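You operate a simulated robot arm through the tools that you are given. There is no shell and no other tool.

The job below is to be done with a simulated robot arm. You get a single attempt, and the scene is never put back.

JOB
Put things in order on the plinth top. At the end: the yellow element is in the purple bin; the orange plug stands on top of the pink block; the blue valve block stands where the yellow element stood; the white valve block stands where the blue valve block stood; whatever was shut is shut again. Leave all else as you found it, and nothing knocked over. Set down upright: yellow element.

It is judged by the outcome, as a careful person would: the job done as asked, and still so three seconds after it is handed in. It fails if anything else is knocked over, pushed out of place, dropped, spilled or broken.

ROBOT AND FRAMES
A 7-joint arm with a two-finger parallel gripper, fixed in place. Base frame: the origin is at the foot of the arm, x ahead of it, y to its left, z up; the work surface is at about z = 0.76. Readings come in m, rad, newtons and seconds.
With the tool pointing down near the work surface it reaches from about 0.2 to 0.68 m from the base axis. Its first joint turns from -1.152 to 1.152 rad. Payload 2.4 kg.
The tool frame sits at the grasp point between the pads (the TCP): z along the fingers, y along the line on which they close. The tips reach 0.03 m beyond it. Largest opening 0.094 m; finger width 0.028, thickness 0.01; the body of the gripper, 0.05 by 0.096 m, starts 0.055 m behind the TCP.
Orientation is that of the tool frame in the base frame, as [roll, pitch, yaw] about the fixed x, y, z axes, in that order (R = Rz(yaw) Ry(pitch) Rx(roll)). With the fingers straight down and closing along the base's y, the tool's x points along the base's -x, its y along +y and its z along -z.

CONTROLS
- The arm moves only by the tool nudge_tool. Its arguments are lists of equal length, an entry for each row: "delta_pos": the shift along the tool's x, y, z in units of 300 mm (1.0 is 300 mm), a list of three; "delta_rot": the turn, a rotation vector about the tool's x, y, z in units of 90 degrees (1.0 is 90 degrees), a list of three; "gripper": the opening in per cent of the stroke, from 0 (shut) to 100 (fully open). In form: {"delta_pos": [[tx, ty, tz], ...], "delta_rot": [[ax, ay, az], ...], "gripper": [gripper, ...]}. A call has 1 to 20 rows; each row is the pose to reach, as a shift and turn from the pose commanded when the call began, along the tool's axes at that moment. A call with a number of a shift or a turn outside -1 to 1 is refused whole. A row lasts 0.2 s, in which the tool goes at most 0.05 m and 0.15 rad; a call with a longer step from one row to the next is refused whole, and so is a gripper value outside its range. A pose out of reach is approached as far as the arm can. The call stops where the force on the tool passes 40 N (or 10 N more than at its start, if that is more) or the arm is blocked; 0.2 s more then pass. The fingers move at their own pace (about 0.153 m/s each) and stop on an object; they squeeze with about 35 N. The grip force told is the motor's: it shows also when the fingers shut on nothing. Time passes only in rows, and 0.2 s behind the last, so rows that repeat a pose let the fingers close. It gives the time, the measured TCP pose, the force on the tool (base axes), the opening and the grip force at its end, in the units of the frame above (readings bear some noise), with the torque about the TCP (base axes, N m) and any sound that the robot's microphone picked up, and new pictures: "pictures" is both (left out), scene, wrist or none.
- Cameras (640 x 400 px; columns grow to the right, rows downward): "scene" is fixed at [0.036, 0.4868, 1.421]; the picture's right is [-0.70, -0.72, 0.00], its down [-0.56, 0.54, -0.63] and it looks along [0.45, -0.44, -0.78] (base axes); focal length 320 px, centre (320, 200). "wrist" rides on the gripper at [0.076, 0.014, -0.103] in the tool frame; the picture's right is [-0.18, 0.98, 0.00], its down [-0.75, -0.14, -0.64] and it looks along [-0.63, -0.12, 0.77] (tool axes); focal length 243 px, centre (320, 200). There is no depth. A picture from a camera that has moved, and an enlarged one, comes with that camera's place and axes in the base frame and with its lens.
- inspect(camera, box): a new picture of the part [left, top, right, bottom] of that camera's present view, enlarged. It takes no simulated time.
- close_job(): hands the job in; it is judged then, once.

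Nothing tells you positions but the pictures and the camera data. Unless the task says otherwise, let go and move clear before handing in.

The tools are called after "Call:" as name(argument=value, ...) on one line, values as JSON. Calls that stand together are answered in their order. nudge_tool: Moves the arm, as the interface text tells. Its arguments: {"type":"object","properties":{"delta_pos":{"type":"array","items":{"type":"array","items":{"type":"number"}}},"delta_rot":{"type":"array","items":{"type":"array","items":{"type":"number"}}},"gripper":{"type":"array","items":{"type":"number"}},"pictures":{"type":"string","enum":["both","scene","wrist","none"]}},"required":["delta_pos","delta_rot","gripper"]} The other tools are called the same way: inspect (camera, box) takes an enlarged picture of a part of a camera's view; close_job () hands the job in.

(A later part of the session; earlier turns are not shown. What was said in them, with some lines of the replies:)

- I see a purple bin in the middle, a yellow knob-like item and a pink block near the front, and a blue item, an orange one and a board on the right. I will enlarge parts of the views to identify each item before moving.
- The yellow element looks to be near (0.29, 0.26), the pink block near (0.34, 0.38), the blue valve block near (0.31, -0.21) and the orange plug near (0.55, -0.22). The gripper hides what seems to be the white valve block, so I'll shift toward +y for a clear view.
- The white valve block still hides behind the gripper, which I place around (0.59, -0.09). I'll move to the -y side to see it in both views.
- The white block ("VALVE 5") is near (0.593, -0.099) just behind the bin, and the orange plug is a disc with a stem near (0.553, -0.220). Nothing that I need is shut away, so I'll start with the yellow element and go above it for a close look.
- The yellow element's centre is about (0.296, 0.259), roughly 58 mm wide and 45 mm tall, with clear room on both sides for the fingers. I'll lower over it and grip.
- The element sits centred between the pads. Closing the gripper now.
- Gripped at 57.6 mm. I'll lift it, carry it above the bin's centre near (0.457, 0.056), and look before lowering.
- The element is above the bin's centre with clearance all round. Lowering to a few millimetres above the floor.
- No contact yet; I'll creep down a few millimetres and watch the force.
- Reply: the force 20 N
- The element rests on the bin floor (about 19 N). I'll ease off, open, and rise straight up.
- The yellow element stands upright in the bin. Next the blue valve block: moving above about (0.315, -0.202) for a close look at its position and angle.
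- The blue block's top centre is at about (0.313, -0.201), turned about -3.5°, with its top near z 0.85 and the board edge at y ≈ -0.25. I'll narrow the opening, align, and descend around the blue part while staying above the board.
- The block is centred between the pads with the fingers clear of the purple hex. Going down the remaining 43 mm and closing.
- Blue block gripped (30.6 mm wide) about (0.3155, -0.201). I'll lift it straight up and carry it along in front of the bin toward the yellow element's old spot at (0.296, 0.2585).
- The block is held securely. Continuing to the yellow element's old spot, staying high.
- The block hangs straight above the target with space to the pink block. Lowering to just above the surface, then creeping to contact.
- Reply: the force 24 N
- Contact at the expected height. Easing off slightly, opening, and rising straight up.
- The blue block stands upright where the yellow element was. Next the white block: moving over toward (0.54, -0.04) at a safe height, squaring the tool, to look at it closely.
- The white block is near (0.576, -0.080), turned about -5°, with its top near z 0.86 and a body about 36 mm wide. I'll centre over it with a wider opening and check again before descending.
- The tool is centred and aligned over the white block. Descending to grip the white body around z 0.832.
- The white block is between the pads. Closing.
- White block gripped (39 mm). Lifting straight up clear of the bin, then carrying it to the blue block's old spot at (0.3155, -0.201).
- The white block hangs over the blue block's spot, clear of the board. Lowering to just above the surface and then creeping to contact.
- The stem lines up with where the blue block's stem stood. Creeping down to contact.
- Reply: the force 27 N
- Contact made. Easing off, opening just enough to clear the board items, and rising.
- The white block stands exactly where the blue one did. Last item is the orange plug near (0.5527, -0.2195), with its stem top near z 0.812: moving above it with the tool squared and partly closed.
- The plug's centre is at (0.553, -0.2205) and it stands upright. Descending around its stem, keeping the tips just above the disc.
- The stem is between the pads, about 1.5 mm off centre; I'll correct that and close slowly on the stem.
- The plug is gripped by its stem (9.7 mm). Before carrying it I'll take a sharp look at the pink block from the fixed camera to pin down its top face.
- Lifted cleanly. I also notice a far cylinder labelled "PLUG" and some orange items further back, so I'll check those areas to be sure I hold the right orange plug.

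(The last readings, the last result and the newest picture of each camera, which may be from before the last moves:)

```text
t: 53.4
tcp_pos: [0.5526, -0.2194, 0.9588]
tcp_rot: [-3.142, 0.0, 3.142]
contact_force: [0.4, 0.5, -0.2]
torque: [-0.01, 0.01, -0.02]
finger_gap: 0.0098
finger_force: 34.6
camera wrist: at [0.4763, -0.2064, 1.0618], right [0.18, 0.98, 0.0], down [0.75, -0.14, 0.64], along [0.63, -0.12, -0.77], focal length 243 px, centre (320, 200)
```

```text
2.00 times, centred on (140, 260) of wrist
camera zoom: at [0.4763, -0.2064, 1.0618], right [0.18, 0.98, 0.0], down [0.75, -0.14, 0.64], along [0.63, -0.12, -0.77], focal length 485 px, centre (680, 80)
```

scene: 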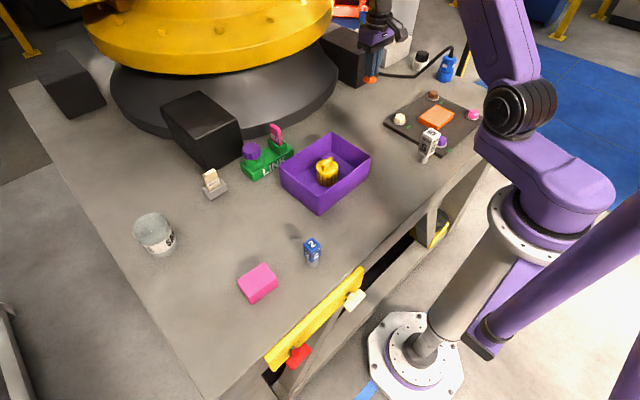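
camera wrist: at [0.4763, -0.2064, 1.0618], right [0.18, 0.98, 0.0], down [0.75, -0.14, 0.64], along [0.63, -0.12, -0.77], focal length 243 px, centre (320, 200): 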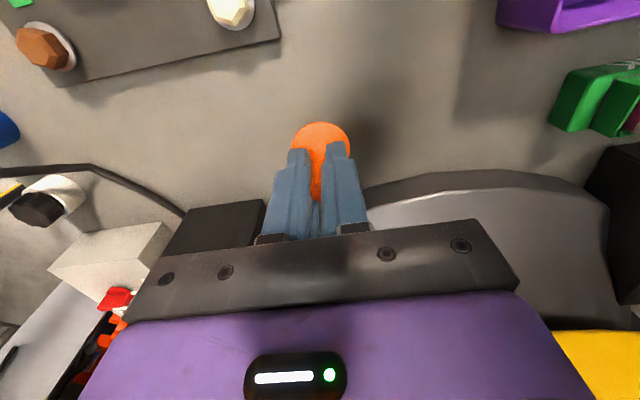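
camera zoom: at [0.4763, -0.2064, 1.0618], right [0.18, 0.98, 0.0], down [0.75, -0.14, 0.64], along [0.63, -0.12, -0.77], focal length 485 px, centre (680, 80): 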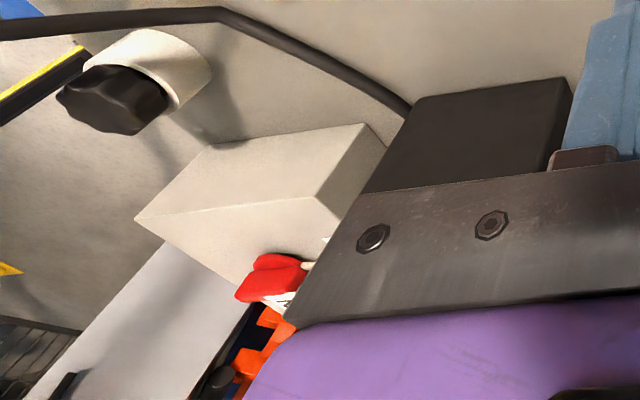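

The stopper in my grip is the only real orange plug. The pink block's top centre is about (0.336, 0.379) with its top near z 0.796; I'll carry the plug there in two legs, high above the bin.

Call:
nudge_tool(delta_pos=[[0.03, 0.083, 0], [0.07, 0.2, 0], [0.12, 0.33, 0], [0.17, 0.47, 0], [0.22, 0.61, 0], [0.27, 0.75, 0], [0.32, 0.88, 0], [0.35, 0.96, 0], [0.361, 0.9975, 0]], delta_rot=[[0, 0, 0], [0, 0, 0], [0, 0, 0], [0, 0, 0], [0, 0, 0], [0, 0, 0], [0, 0, 0], [0, 0, 0], [0, 0, 0]], gripper=[3, 3, 3, 3, 3, 3, 3, 3, 3], pictures="none")

Call:
nudge_tool(delta_pos=[[0.03, 0.083, 0], [0.07, 0.2, 0], [0.12, 0.33, 0], [0.17, 0.47, 0], [0.22, 0.61, 0], [0.27, 0.75, 0], [0.32, 0.88, 0], [0.35, 0.96, 0], [0.361, 0.9975, 0], [0.361, 0.9975, 0]], delta_rot=[[0, 0, 0], [0, 0, 0], [0, 0, 0], [0, 0, 0], [0, 0, 0], [0, 0, 0], [0, 0, 0], [0, 0, 0], [0, 0, 0], [0, 0, 0]], gripper=[3, 3, 3, 3, 3, 3, 3, 3, 3, 3], pictures="both")

Call:
inspect(camera="wrist", box=[220, 40, 440, 220])

Call:
inspect(camera="scene", box=[210, 200, 330, 310])

```text
t: 55.4
tcp_pos: [0.4438, 0.0806, 0.9581]
tcp_rot: [3.141, 0.0, 3.138]
contact_force: [-0.6, 0.1, 0.3]
torque: [0.0, 0.0, 0.01]
finger_gap: 0.0098
finger_force: 34.7
```

```text
t: 57.6
tcp_pos: [0.3372, 0.3798, 0.9568]
tcp_rot: [3.141, 0.0, 3.141]
contact_force: [0.3, -0.1, -1.1]
torque: [-0.04, -0.01, 0.01]
finger_gap: 0.0101
finger_force: 35.3
camera wrist: at [0.2601, 0.3924, 1.0607], right [0.18, 0.98, 0.0], down [0.75, -0.14, 0.64], along [0.63, -0.12, -0.77], focal length 243 px, centre (320, 200)
```

scene: 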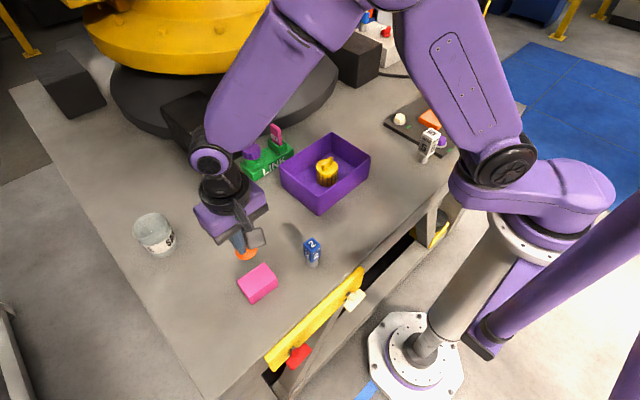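
wrist: 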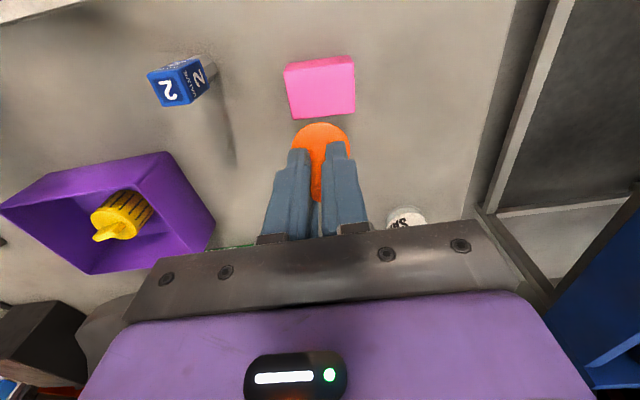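

```text
2.22 times, centred on (330, 130) of wrist
camera zoom: at [0.2601, 0.3924, 1.0607], right [0.18, 0.98, 0.0], down [0.75, -0.14, 0.64], along [0.63, -0.12, -0.77], focal length 539 px, centre (298, 356)
```

zoom: 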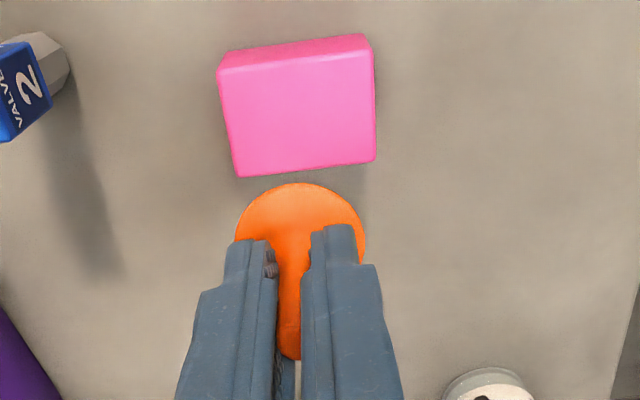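

```text
3.64 times, centred on (270, 255) of scene
camera zoom: at [0.036, 0.4868, 1.421], right [-0.7, -0.72, 0.0], down [-0.56, 0.54, -0.63], along [0.45, -0.44, -0.78], focal length 1163 px, centre (502, 0)
```

zoom: 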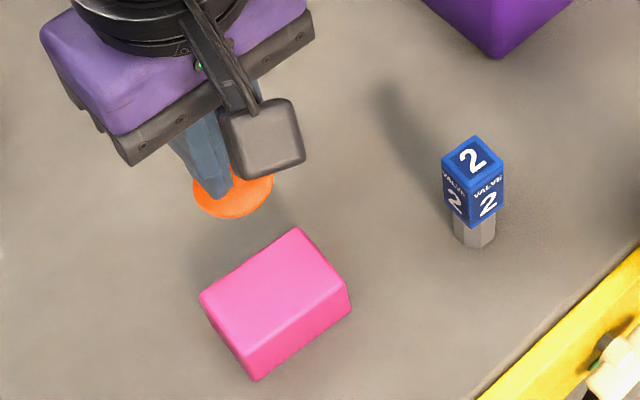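

The plug is over the pink block, within a couple of millimetres of its centre. Lowering to a few millimetres above the block's top.

Call:
nudge_tool(delta_pos=[[0.004, 0.001, 0.08], [0.004, 0.001, 0.16], [0.004, 0.001, 0.24], [0.004, 0.001, 0.31], [0.004, 0.001, 0.35], [0.004, 0.001, 0.365], [0.004, 0.001, 0.365]], delta_rot=[[0, 0, 0], [0, 0, 0], [0, 0, 0], [0, 0, 0], [0, 0, 0], [0, 0, 0], [0, 0, 0]], gripper=[3, 3, 3, 3, 3, 3, 3], pictures="both")

Call:
inspect(camera="wrist", box=[220, 60, 440, 240])

Call:
inspect(camera="scene", box=[210, 220, 310, 310])

```text
t: 59.2
tcp_pos: [0.3345, 0.378, 0.847]
tcp_rot: [3.141, -0.001, 3.141]
contact_force: [-0.3, 0.0, 0.7]
torque: [0.0, 0.0, 0.03]
finger_gap: 0.0101
finger_force: 35.1
camera wrist: at [0.2597, 0.3924, 0.9498], right [0.18, 0.98, 0.0], down [0.75, -0.14, 0.64], along [0.63, -0.12, -0.77], focal length 243 px, centre (320, 200)
```

scene: 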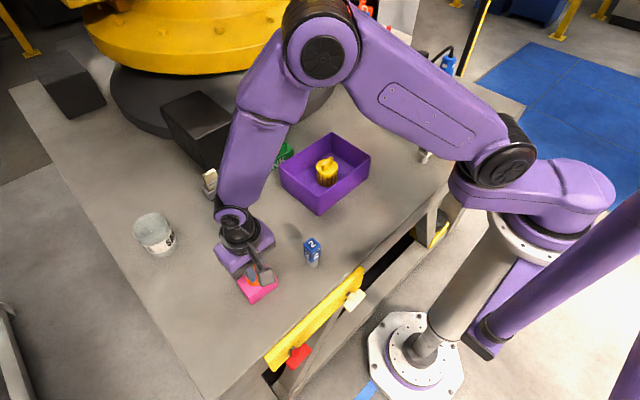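
wrist: 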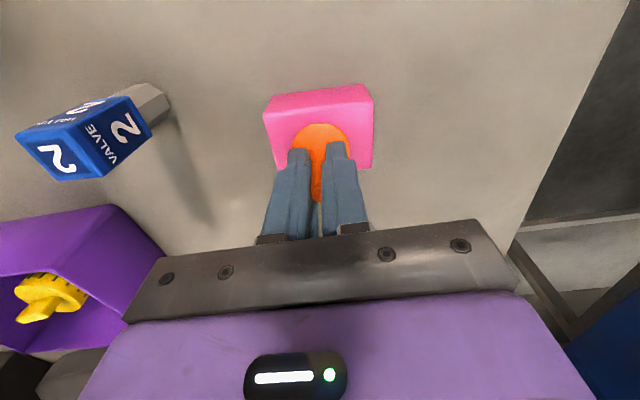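

```text
2.22 times, centred on (330, 150) of wrist
camera zoom: at [0.2597, 0.3924, 0.9498], right [0.18, 0.98, 0.0], down [0.75, -0.14, 0.64], along [0.63, -0.12, -0.77], focal length 539 px, centre (298, 311)
```

zoom: 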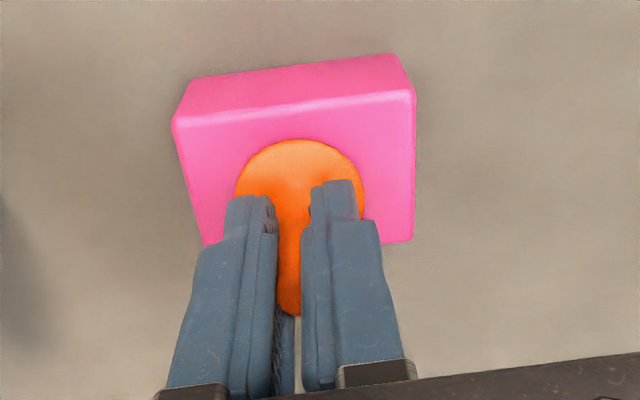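

```text
4.44 times, centred on (260, 265) of scene
camera zoom: at [0.036, 0.4868, 1.421], right [-0.7, -0.72, 0.0], down [-0.56, 0.54, -0.63], along [0.45, -0.44, -0.78], focal length 1421 px, centre (587, -89)
```

zoom: 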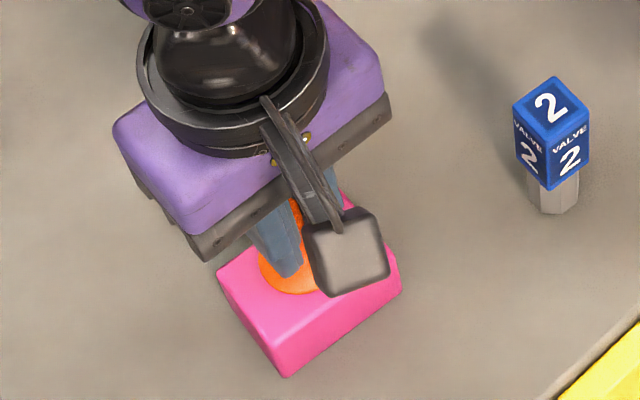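

The disc sits within about 3 mm of the block's centre; I'll nudge it slightly and creep down to contact.

Call:
nudge_tool(delta_pos=[[0.005, -0.003, 0.003], [0.005, -0.003, 0.006], [0.005, -0.003, 0.009], [0.005, -0.003, 0.009]], delta_rot=[[0, 0, 0], [0, 0, 0], [0, 0, 0], [0, 0, 0]], gripper=[3, 3, 3, 3], pictures="none")

Call:
nudge_tool(delta_pos=[[0, 0, 0.003], [0, 0, 0.003]], delta_rot=[[0, 0, 0], [0, 0, 0]], gripper=[3, 3], pictures="none")

```text
t: 60.2
tcp_pos: [0.3346, 0.3794, 0.8471]
tcp_rot: [3.14, 0.003, 3.14]
contact_force: [2.8, -1.7, 28.4]
torque: [-0.04, -0.11, -0.03]
finger_gap: 0.0099
finger_force: 34.6
```

```text
t: 60.6
tcp_pos: [0.334, 0.3807, 0.8478]
tcp_rot: [3.139, 0.005, 3.141]
contact_force: [-1.9, -3.4, 10.3]
torque: [-0.09, 0.12, 0.01]
finger_gap: 0.0101
finger_force: 34.9
stopped in row 2: the force on the tool passed its limit at 42 N (the readings are from after the stop); the commanded pose is now the measured one
```

Contact came at z ≈ 0.847, so the block is slightly taller than I judged. Checking the state before letting go.

Call:
nudge_tool(delta_pos=[[0, 0, 0]], delta_rot=[[0, 0, 0]], gripper=[3], pictures="both")

Call:
inspect(camera="wrist", box=[220, 60, 440, 240])

Call:
inspect(camera="scene", box=[210, 220, 310, 310])

```text
t: 61.0
tcp_pos: [0.3339, 0.3794, 0.8475]
tcp_rot: [3.139, 0.006, 3.14]
contact_force: [-1.6, -2.2, 14.2]
torque: [-0.15, 0.13, 0.0]
finger_gap: 0.01
finger_force: 35.2
camera wrist: at [0.2579, 0.3922, 0.9491], right [0.18, 0.98, 0.0], down [0.75, -0.14, 0.64], along [0.63, -0.12, -0.77], focal length 243 px, centre (320, 200)
```

scene: 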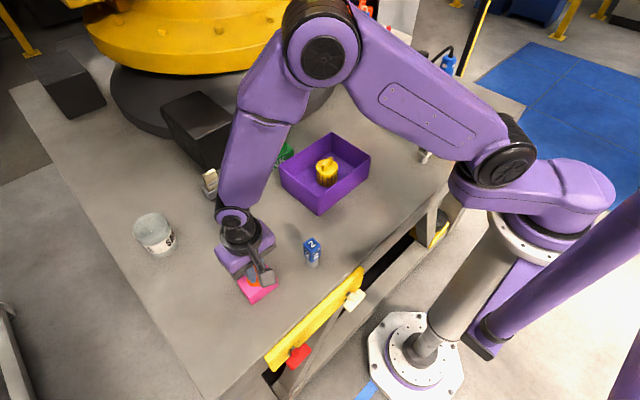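
wrist: 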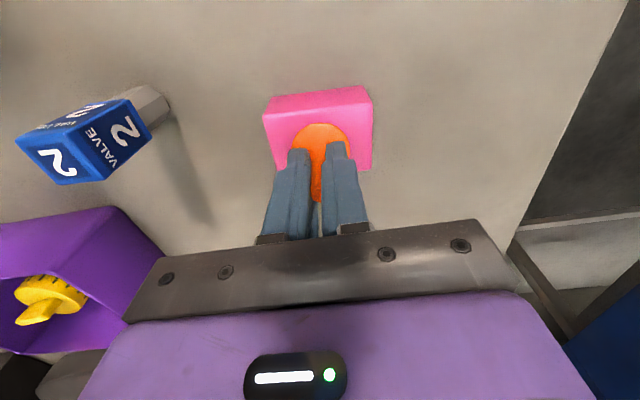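

```text
2.22 times, centred on (330, 150) of wrist
camera zoom: at [0.2579, 0.3922, 0.9491], right [0.18, 0.98, 0.0], down [0.75, -0.14, 0.64], along [0.63, -0.12, -0.77], focal length 539 px, centre (298, 311)
```

zoom: 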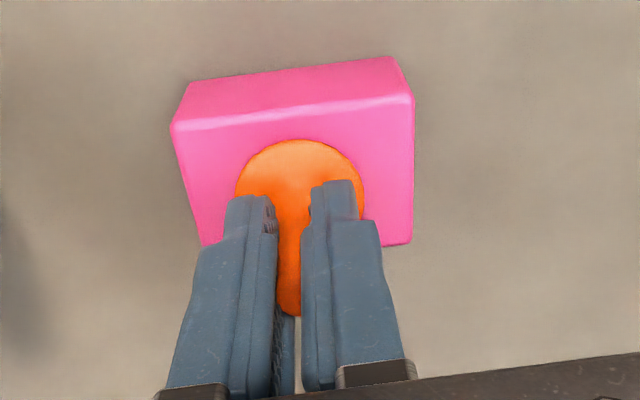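

```text
4.44 times, centred on (260, 265) of scene
camera zoom: at [0.0359, 0.4866, 1.421], right [-0.7, -0.72, 0.0], down [-0.56, 0.54, -0.63], along [0.45, -0.44, -0.78], focal length 1421 px, centre (587, -89)
```

zoom: 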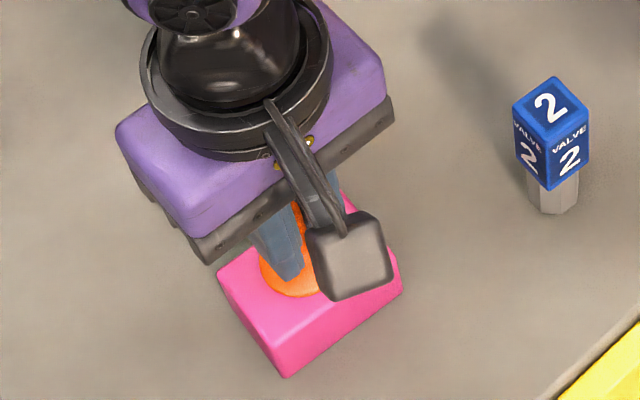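

The plug's disc sits flat on the pink block and the block has not shifted. I'll relieve the pressure, open gently, and rise straight up.

Call:
nudge_tool(delta_pos=[[0, 0, -0.0015], [0, 0, -0.0015], [0, 0, -0.0015], [0, 0, -0.0015], [0, 0, -0.0015], [0, 0, -0.0015], [0, 0, -0.04], [0, 0, -0.12], [0, 0, -0.22], [0, 0, -0.34], [0, 0, -0.45], [0, 0, -0.45]], delta_rot=[[0, 0, 0], [0, 0, 0], [0, 0, 0], [0, 0, 0], [0, 0, 0], [0, 0, 0], [0, 0, 0], [0, 0, 0], [0, 0, 0], [0, 0, 0], [0, 0, 0], [0, 0, 0]], gripper=[3, 13, 20, 32, 48, 48, 48, 48, 48, 48, 48, 48], pictures="both")

Call:
inspect(camera="wrist", box=[220, 20, 440, 200])

Call:
inspect(camera="scene", box=[210, 220, 310, 310])

```text
t: 63.6
tcp_pos: [0.3346, 0.3787, 0.9818]
tcp_rot: [3.138, 0.003, 3.141]
contact_force: [-0.5, 0.1, 0.3]
torque: [0.02, -0.02, -0.02]
finger_gap: 0.0452
finger_force: 0.2
camera wrist: at [0.2585, 0.3916, 1.0839], right [0.18, 0.98, 0.0], down [0.75, -0.14, 0.64], along [0.63, -0.12, -0.77], focal length 243 px, centre (320, 200)
```

scene: 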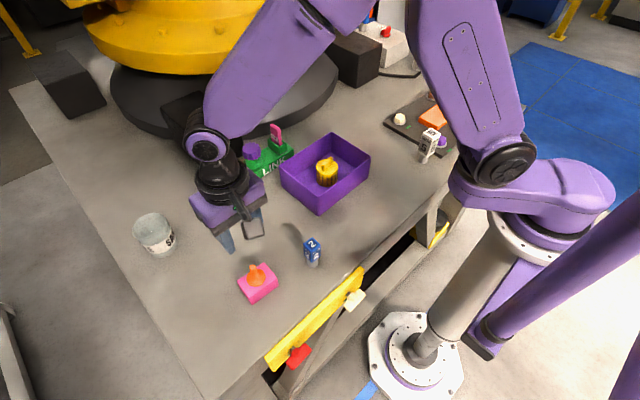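
wrist: 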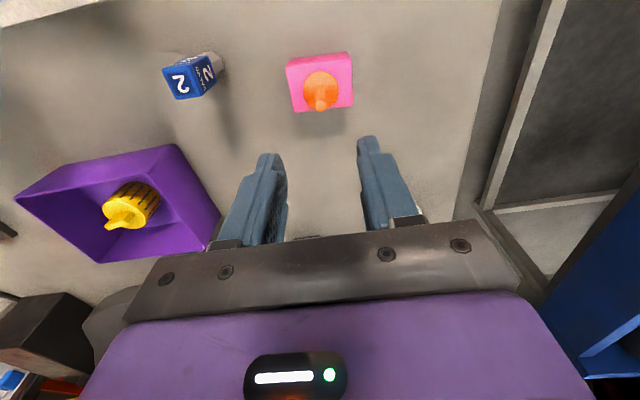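

```text
2.22 times, centred on (330, 110) of wrist
camera zoom: at [0.2585, 0.3916, 1.0839], right [0.18, 0.98, 0.0], down [0.75, -0.14, 0.64], along [0.63, -0.12, -0.77], focal length 539 px, centre (298, 400)
```

zoom: 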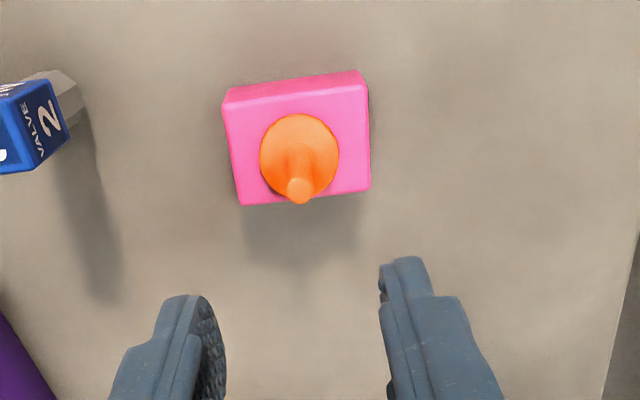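

```text
4.44 times, centred on (260, 265) of scene
camera zoom: at [0.036, 0.4868, 1.421], right [-0.7, -0.72, 0.0], down [-0.56, 0.54, -0.63], along [0.45, -0.44, -0.78], focal length 1421 px, centre (587, -89)
```

zoom: 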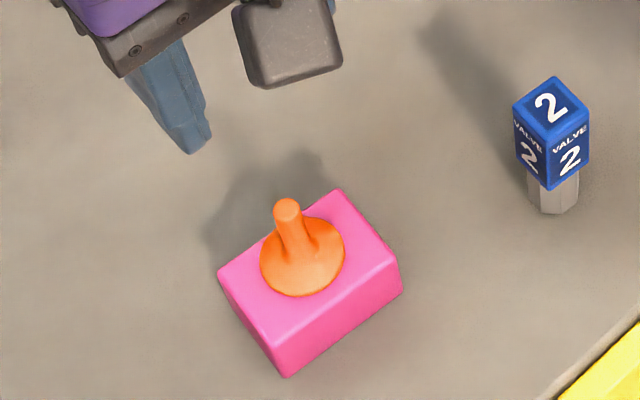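

The plug stands upright on the pink block. I'll retreat to about the starting pose and make a final check of the whole scene.

Call:
nudge_tool(delta_pos=[[0, 0, -0.1], [0, 0, -0.22], [0, -0.1, -0.27], [0, -0.22, -0.27], [0, -0.36, -0.27], [0, -0.5, -0.27], [0, -0.64, -0.27], [0, -0.78, -0.27], [0.013, -0.883, -0.27], [0.013, -0.883, -0.27]], delta_rot=[[0, 0, 0], [0, 0, 0], [0, 0, 0], [0, 0, 0], [0, 0, 0], [0, 0, 0], [0, 0, 0], [0, 0, 0], [0, 0, 0], [0, 0, 0]], gripper=[48, 60, 80, 100, 100, 100, 100, 100, 100, 100], pictures="both")

Call:
inspect(camera="scene", box=[220, 130, 400, 310])

Call:
inspect(camera="scene", box=[340, 60, 500, 180])

Call:
inspect(camera="scene", box=[120, 80, 320, 260])

```text
t: 65.8
tcp_pos: [0.3288, 0.1122, 1.0623]
tcp_rot: [3.139, 0.004, 3.141]
contact_force: [0.8, -0.3, 0.4]
torque: [-0.01, 0.01, 0.02]
finger_gap: 0.094
finger_force: 0.1
camera wrist: at [0.2533, 0.1256, 1.1655], right [0.18, 0.98, 0.0], down [0.75, -0.14, 0.64], along [0.63, -0.12, -0.77], focal length 243 px, centre (320, 200)
```

scene: 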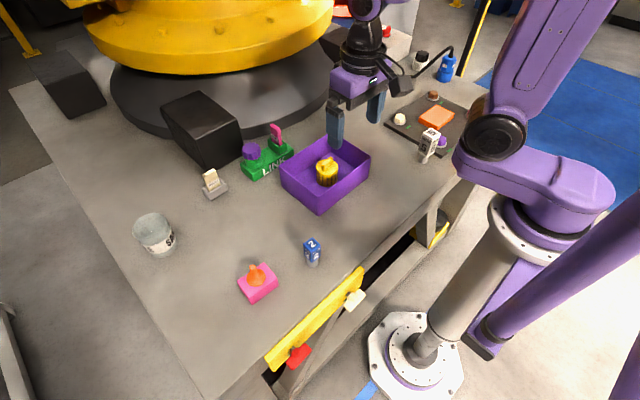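
wrist: 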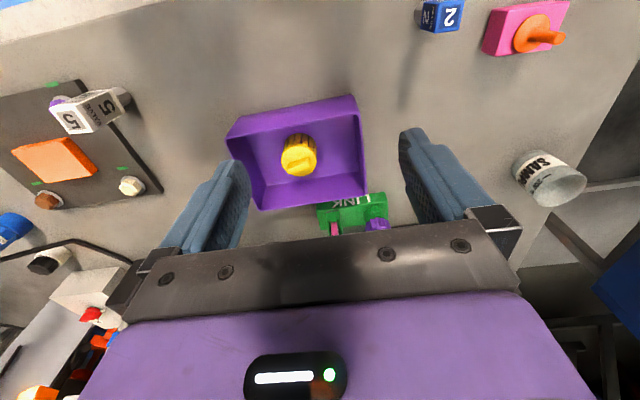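

```text
2.22 times, centred on (310, 220) of scene
camera zoom: at [0.0361, 0.4868, 1.421], right [-0.7, -0.72, 0.0], down [-0.56, 0.54, -0.63], along [0.45, -0.44, -0.78], focal length 711 px, centre (342, 156)
```

zoom: 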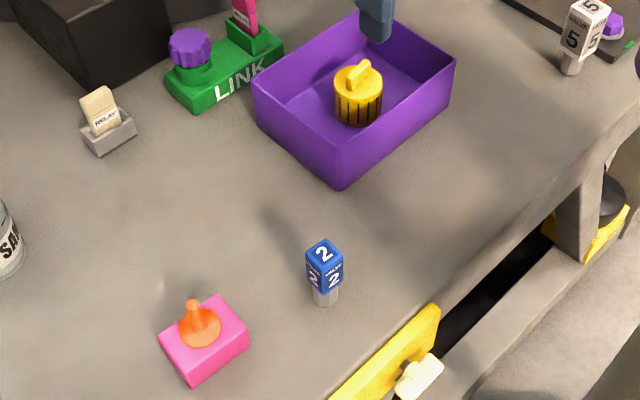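

```text
3.33 times, centred on (420, 120) of scene
camera zoom: at [0.0361, 0.4868, 1.421], right [-0.7, -0.72, 0.0], down [-0.56, 0.54, -0.63], along [0.45, -0.44, -0.78], focal length 1066 px, centre (-13, 467)
```

zoom: 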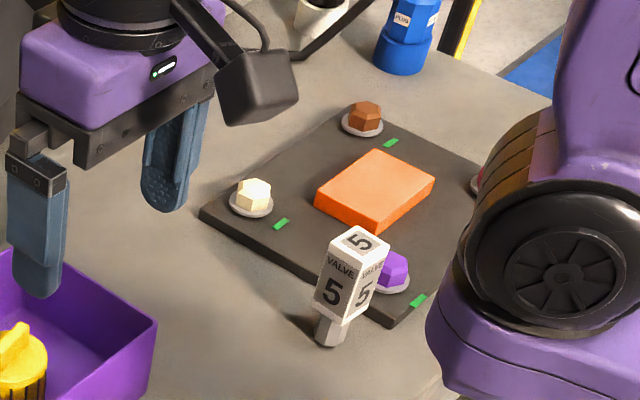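

```text
2.22 times, centred on (220, 170) of scene
camera zoom: at [0.0361, 0.4868, 1.421], right [-0.7, -0.72, 0.0], down [-0.56, 0.54, -0.63], along [0.45, -0.44, -0.78], focal length 711 px, centre (542, 267)
```

zoom: 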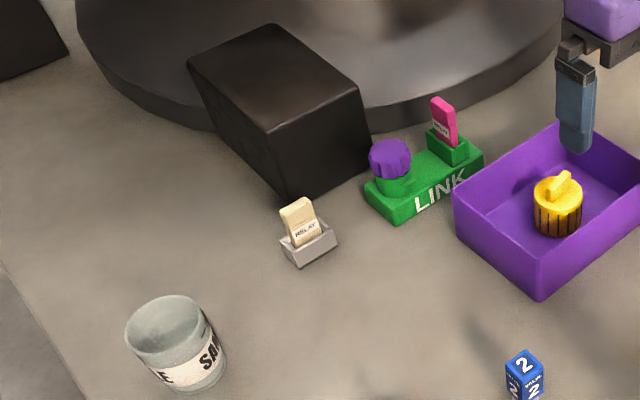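

Everything is in place. The yellow element stands upright in the purple bin, and the orange plug stands on the pink block. The blue valve block is on the yellow element's old spot and the white valve block is on the blue one's. I opened nothing, nothing else has moved, and the arm is clear, so I am handing in.

Call:
close_job()

```text
The job is handed in.
```

The job is handed in, and the final pictures showed everything as asked:

- **Yellow element:** it stands upright in the purple bin, near the middle.
- **Orange plug:** it stands on the pink block, close to its centre. I took this to be the orange stopper with a stem, since a far item labelled "PLUG" is blue. While I set it down, the force briefly reached 42 N and the arm stopped. The block did not visibly shift.
- **Blue valve block:** it stands upright about 3 mm from the centre of the yellow element's old spot.
- **White valve block:** it stands upright on the blue block's old spot, with no visible offset.

I opened nothing, so there was nothing to shut again. Nothing else looked moved or knocked over. The gripper is open and back near its starting position, clear of everything.
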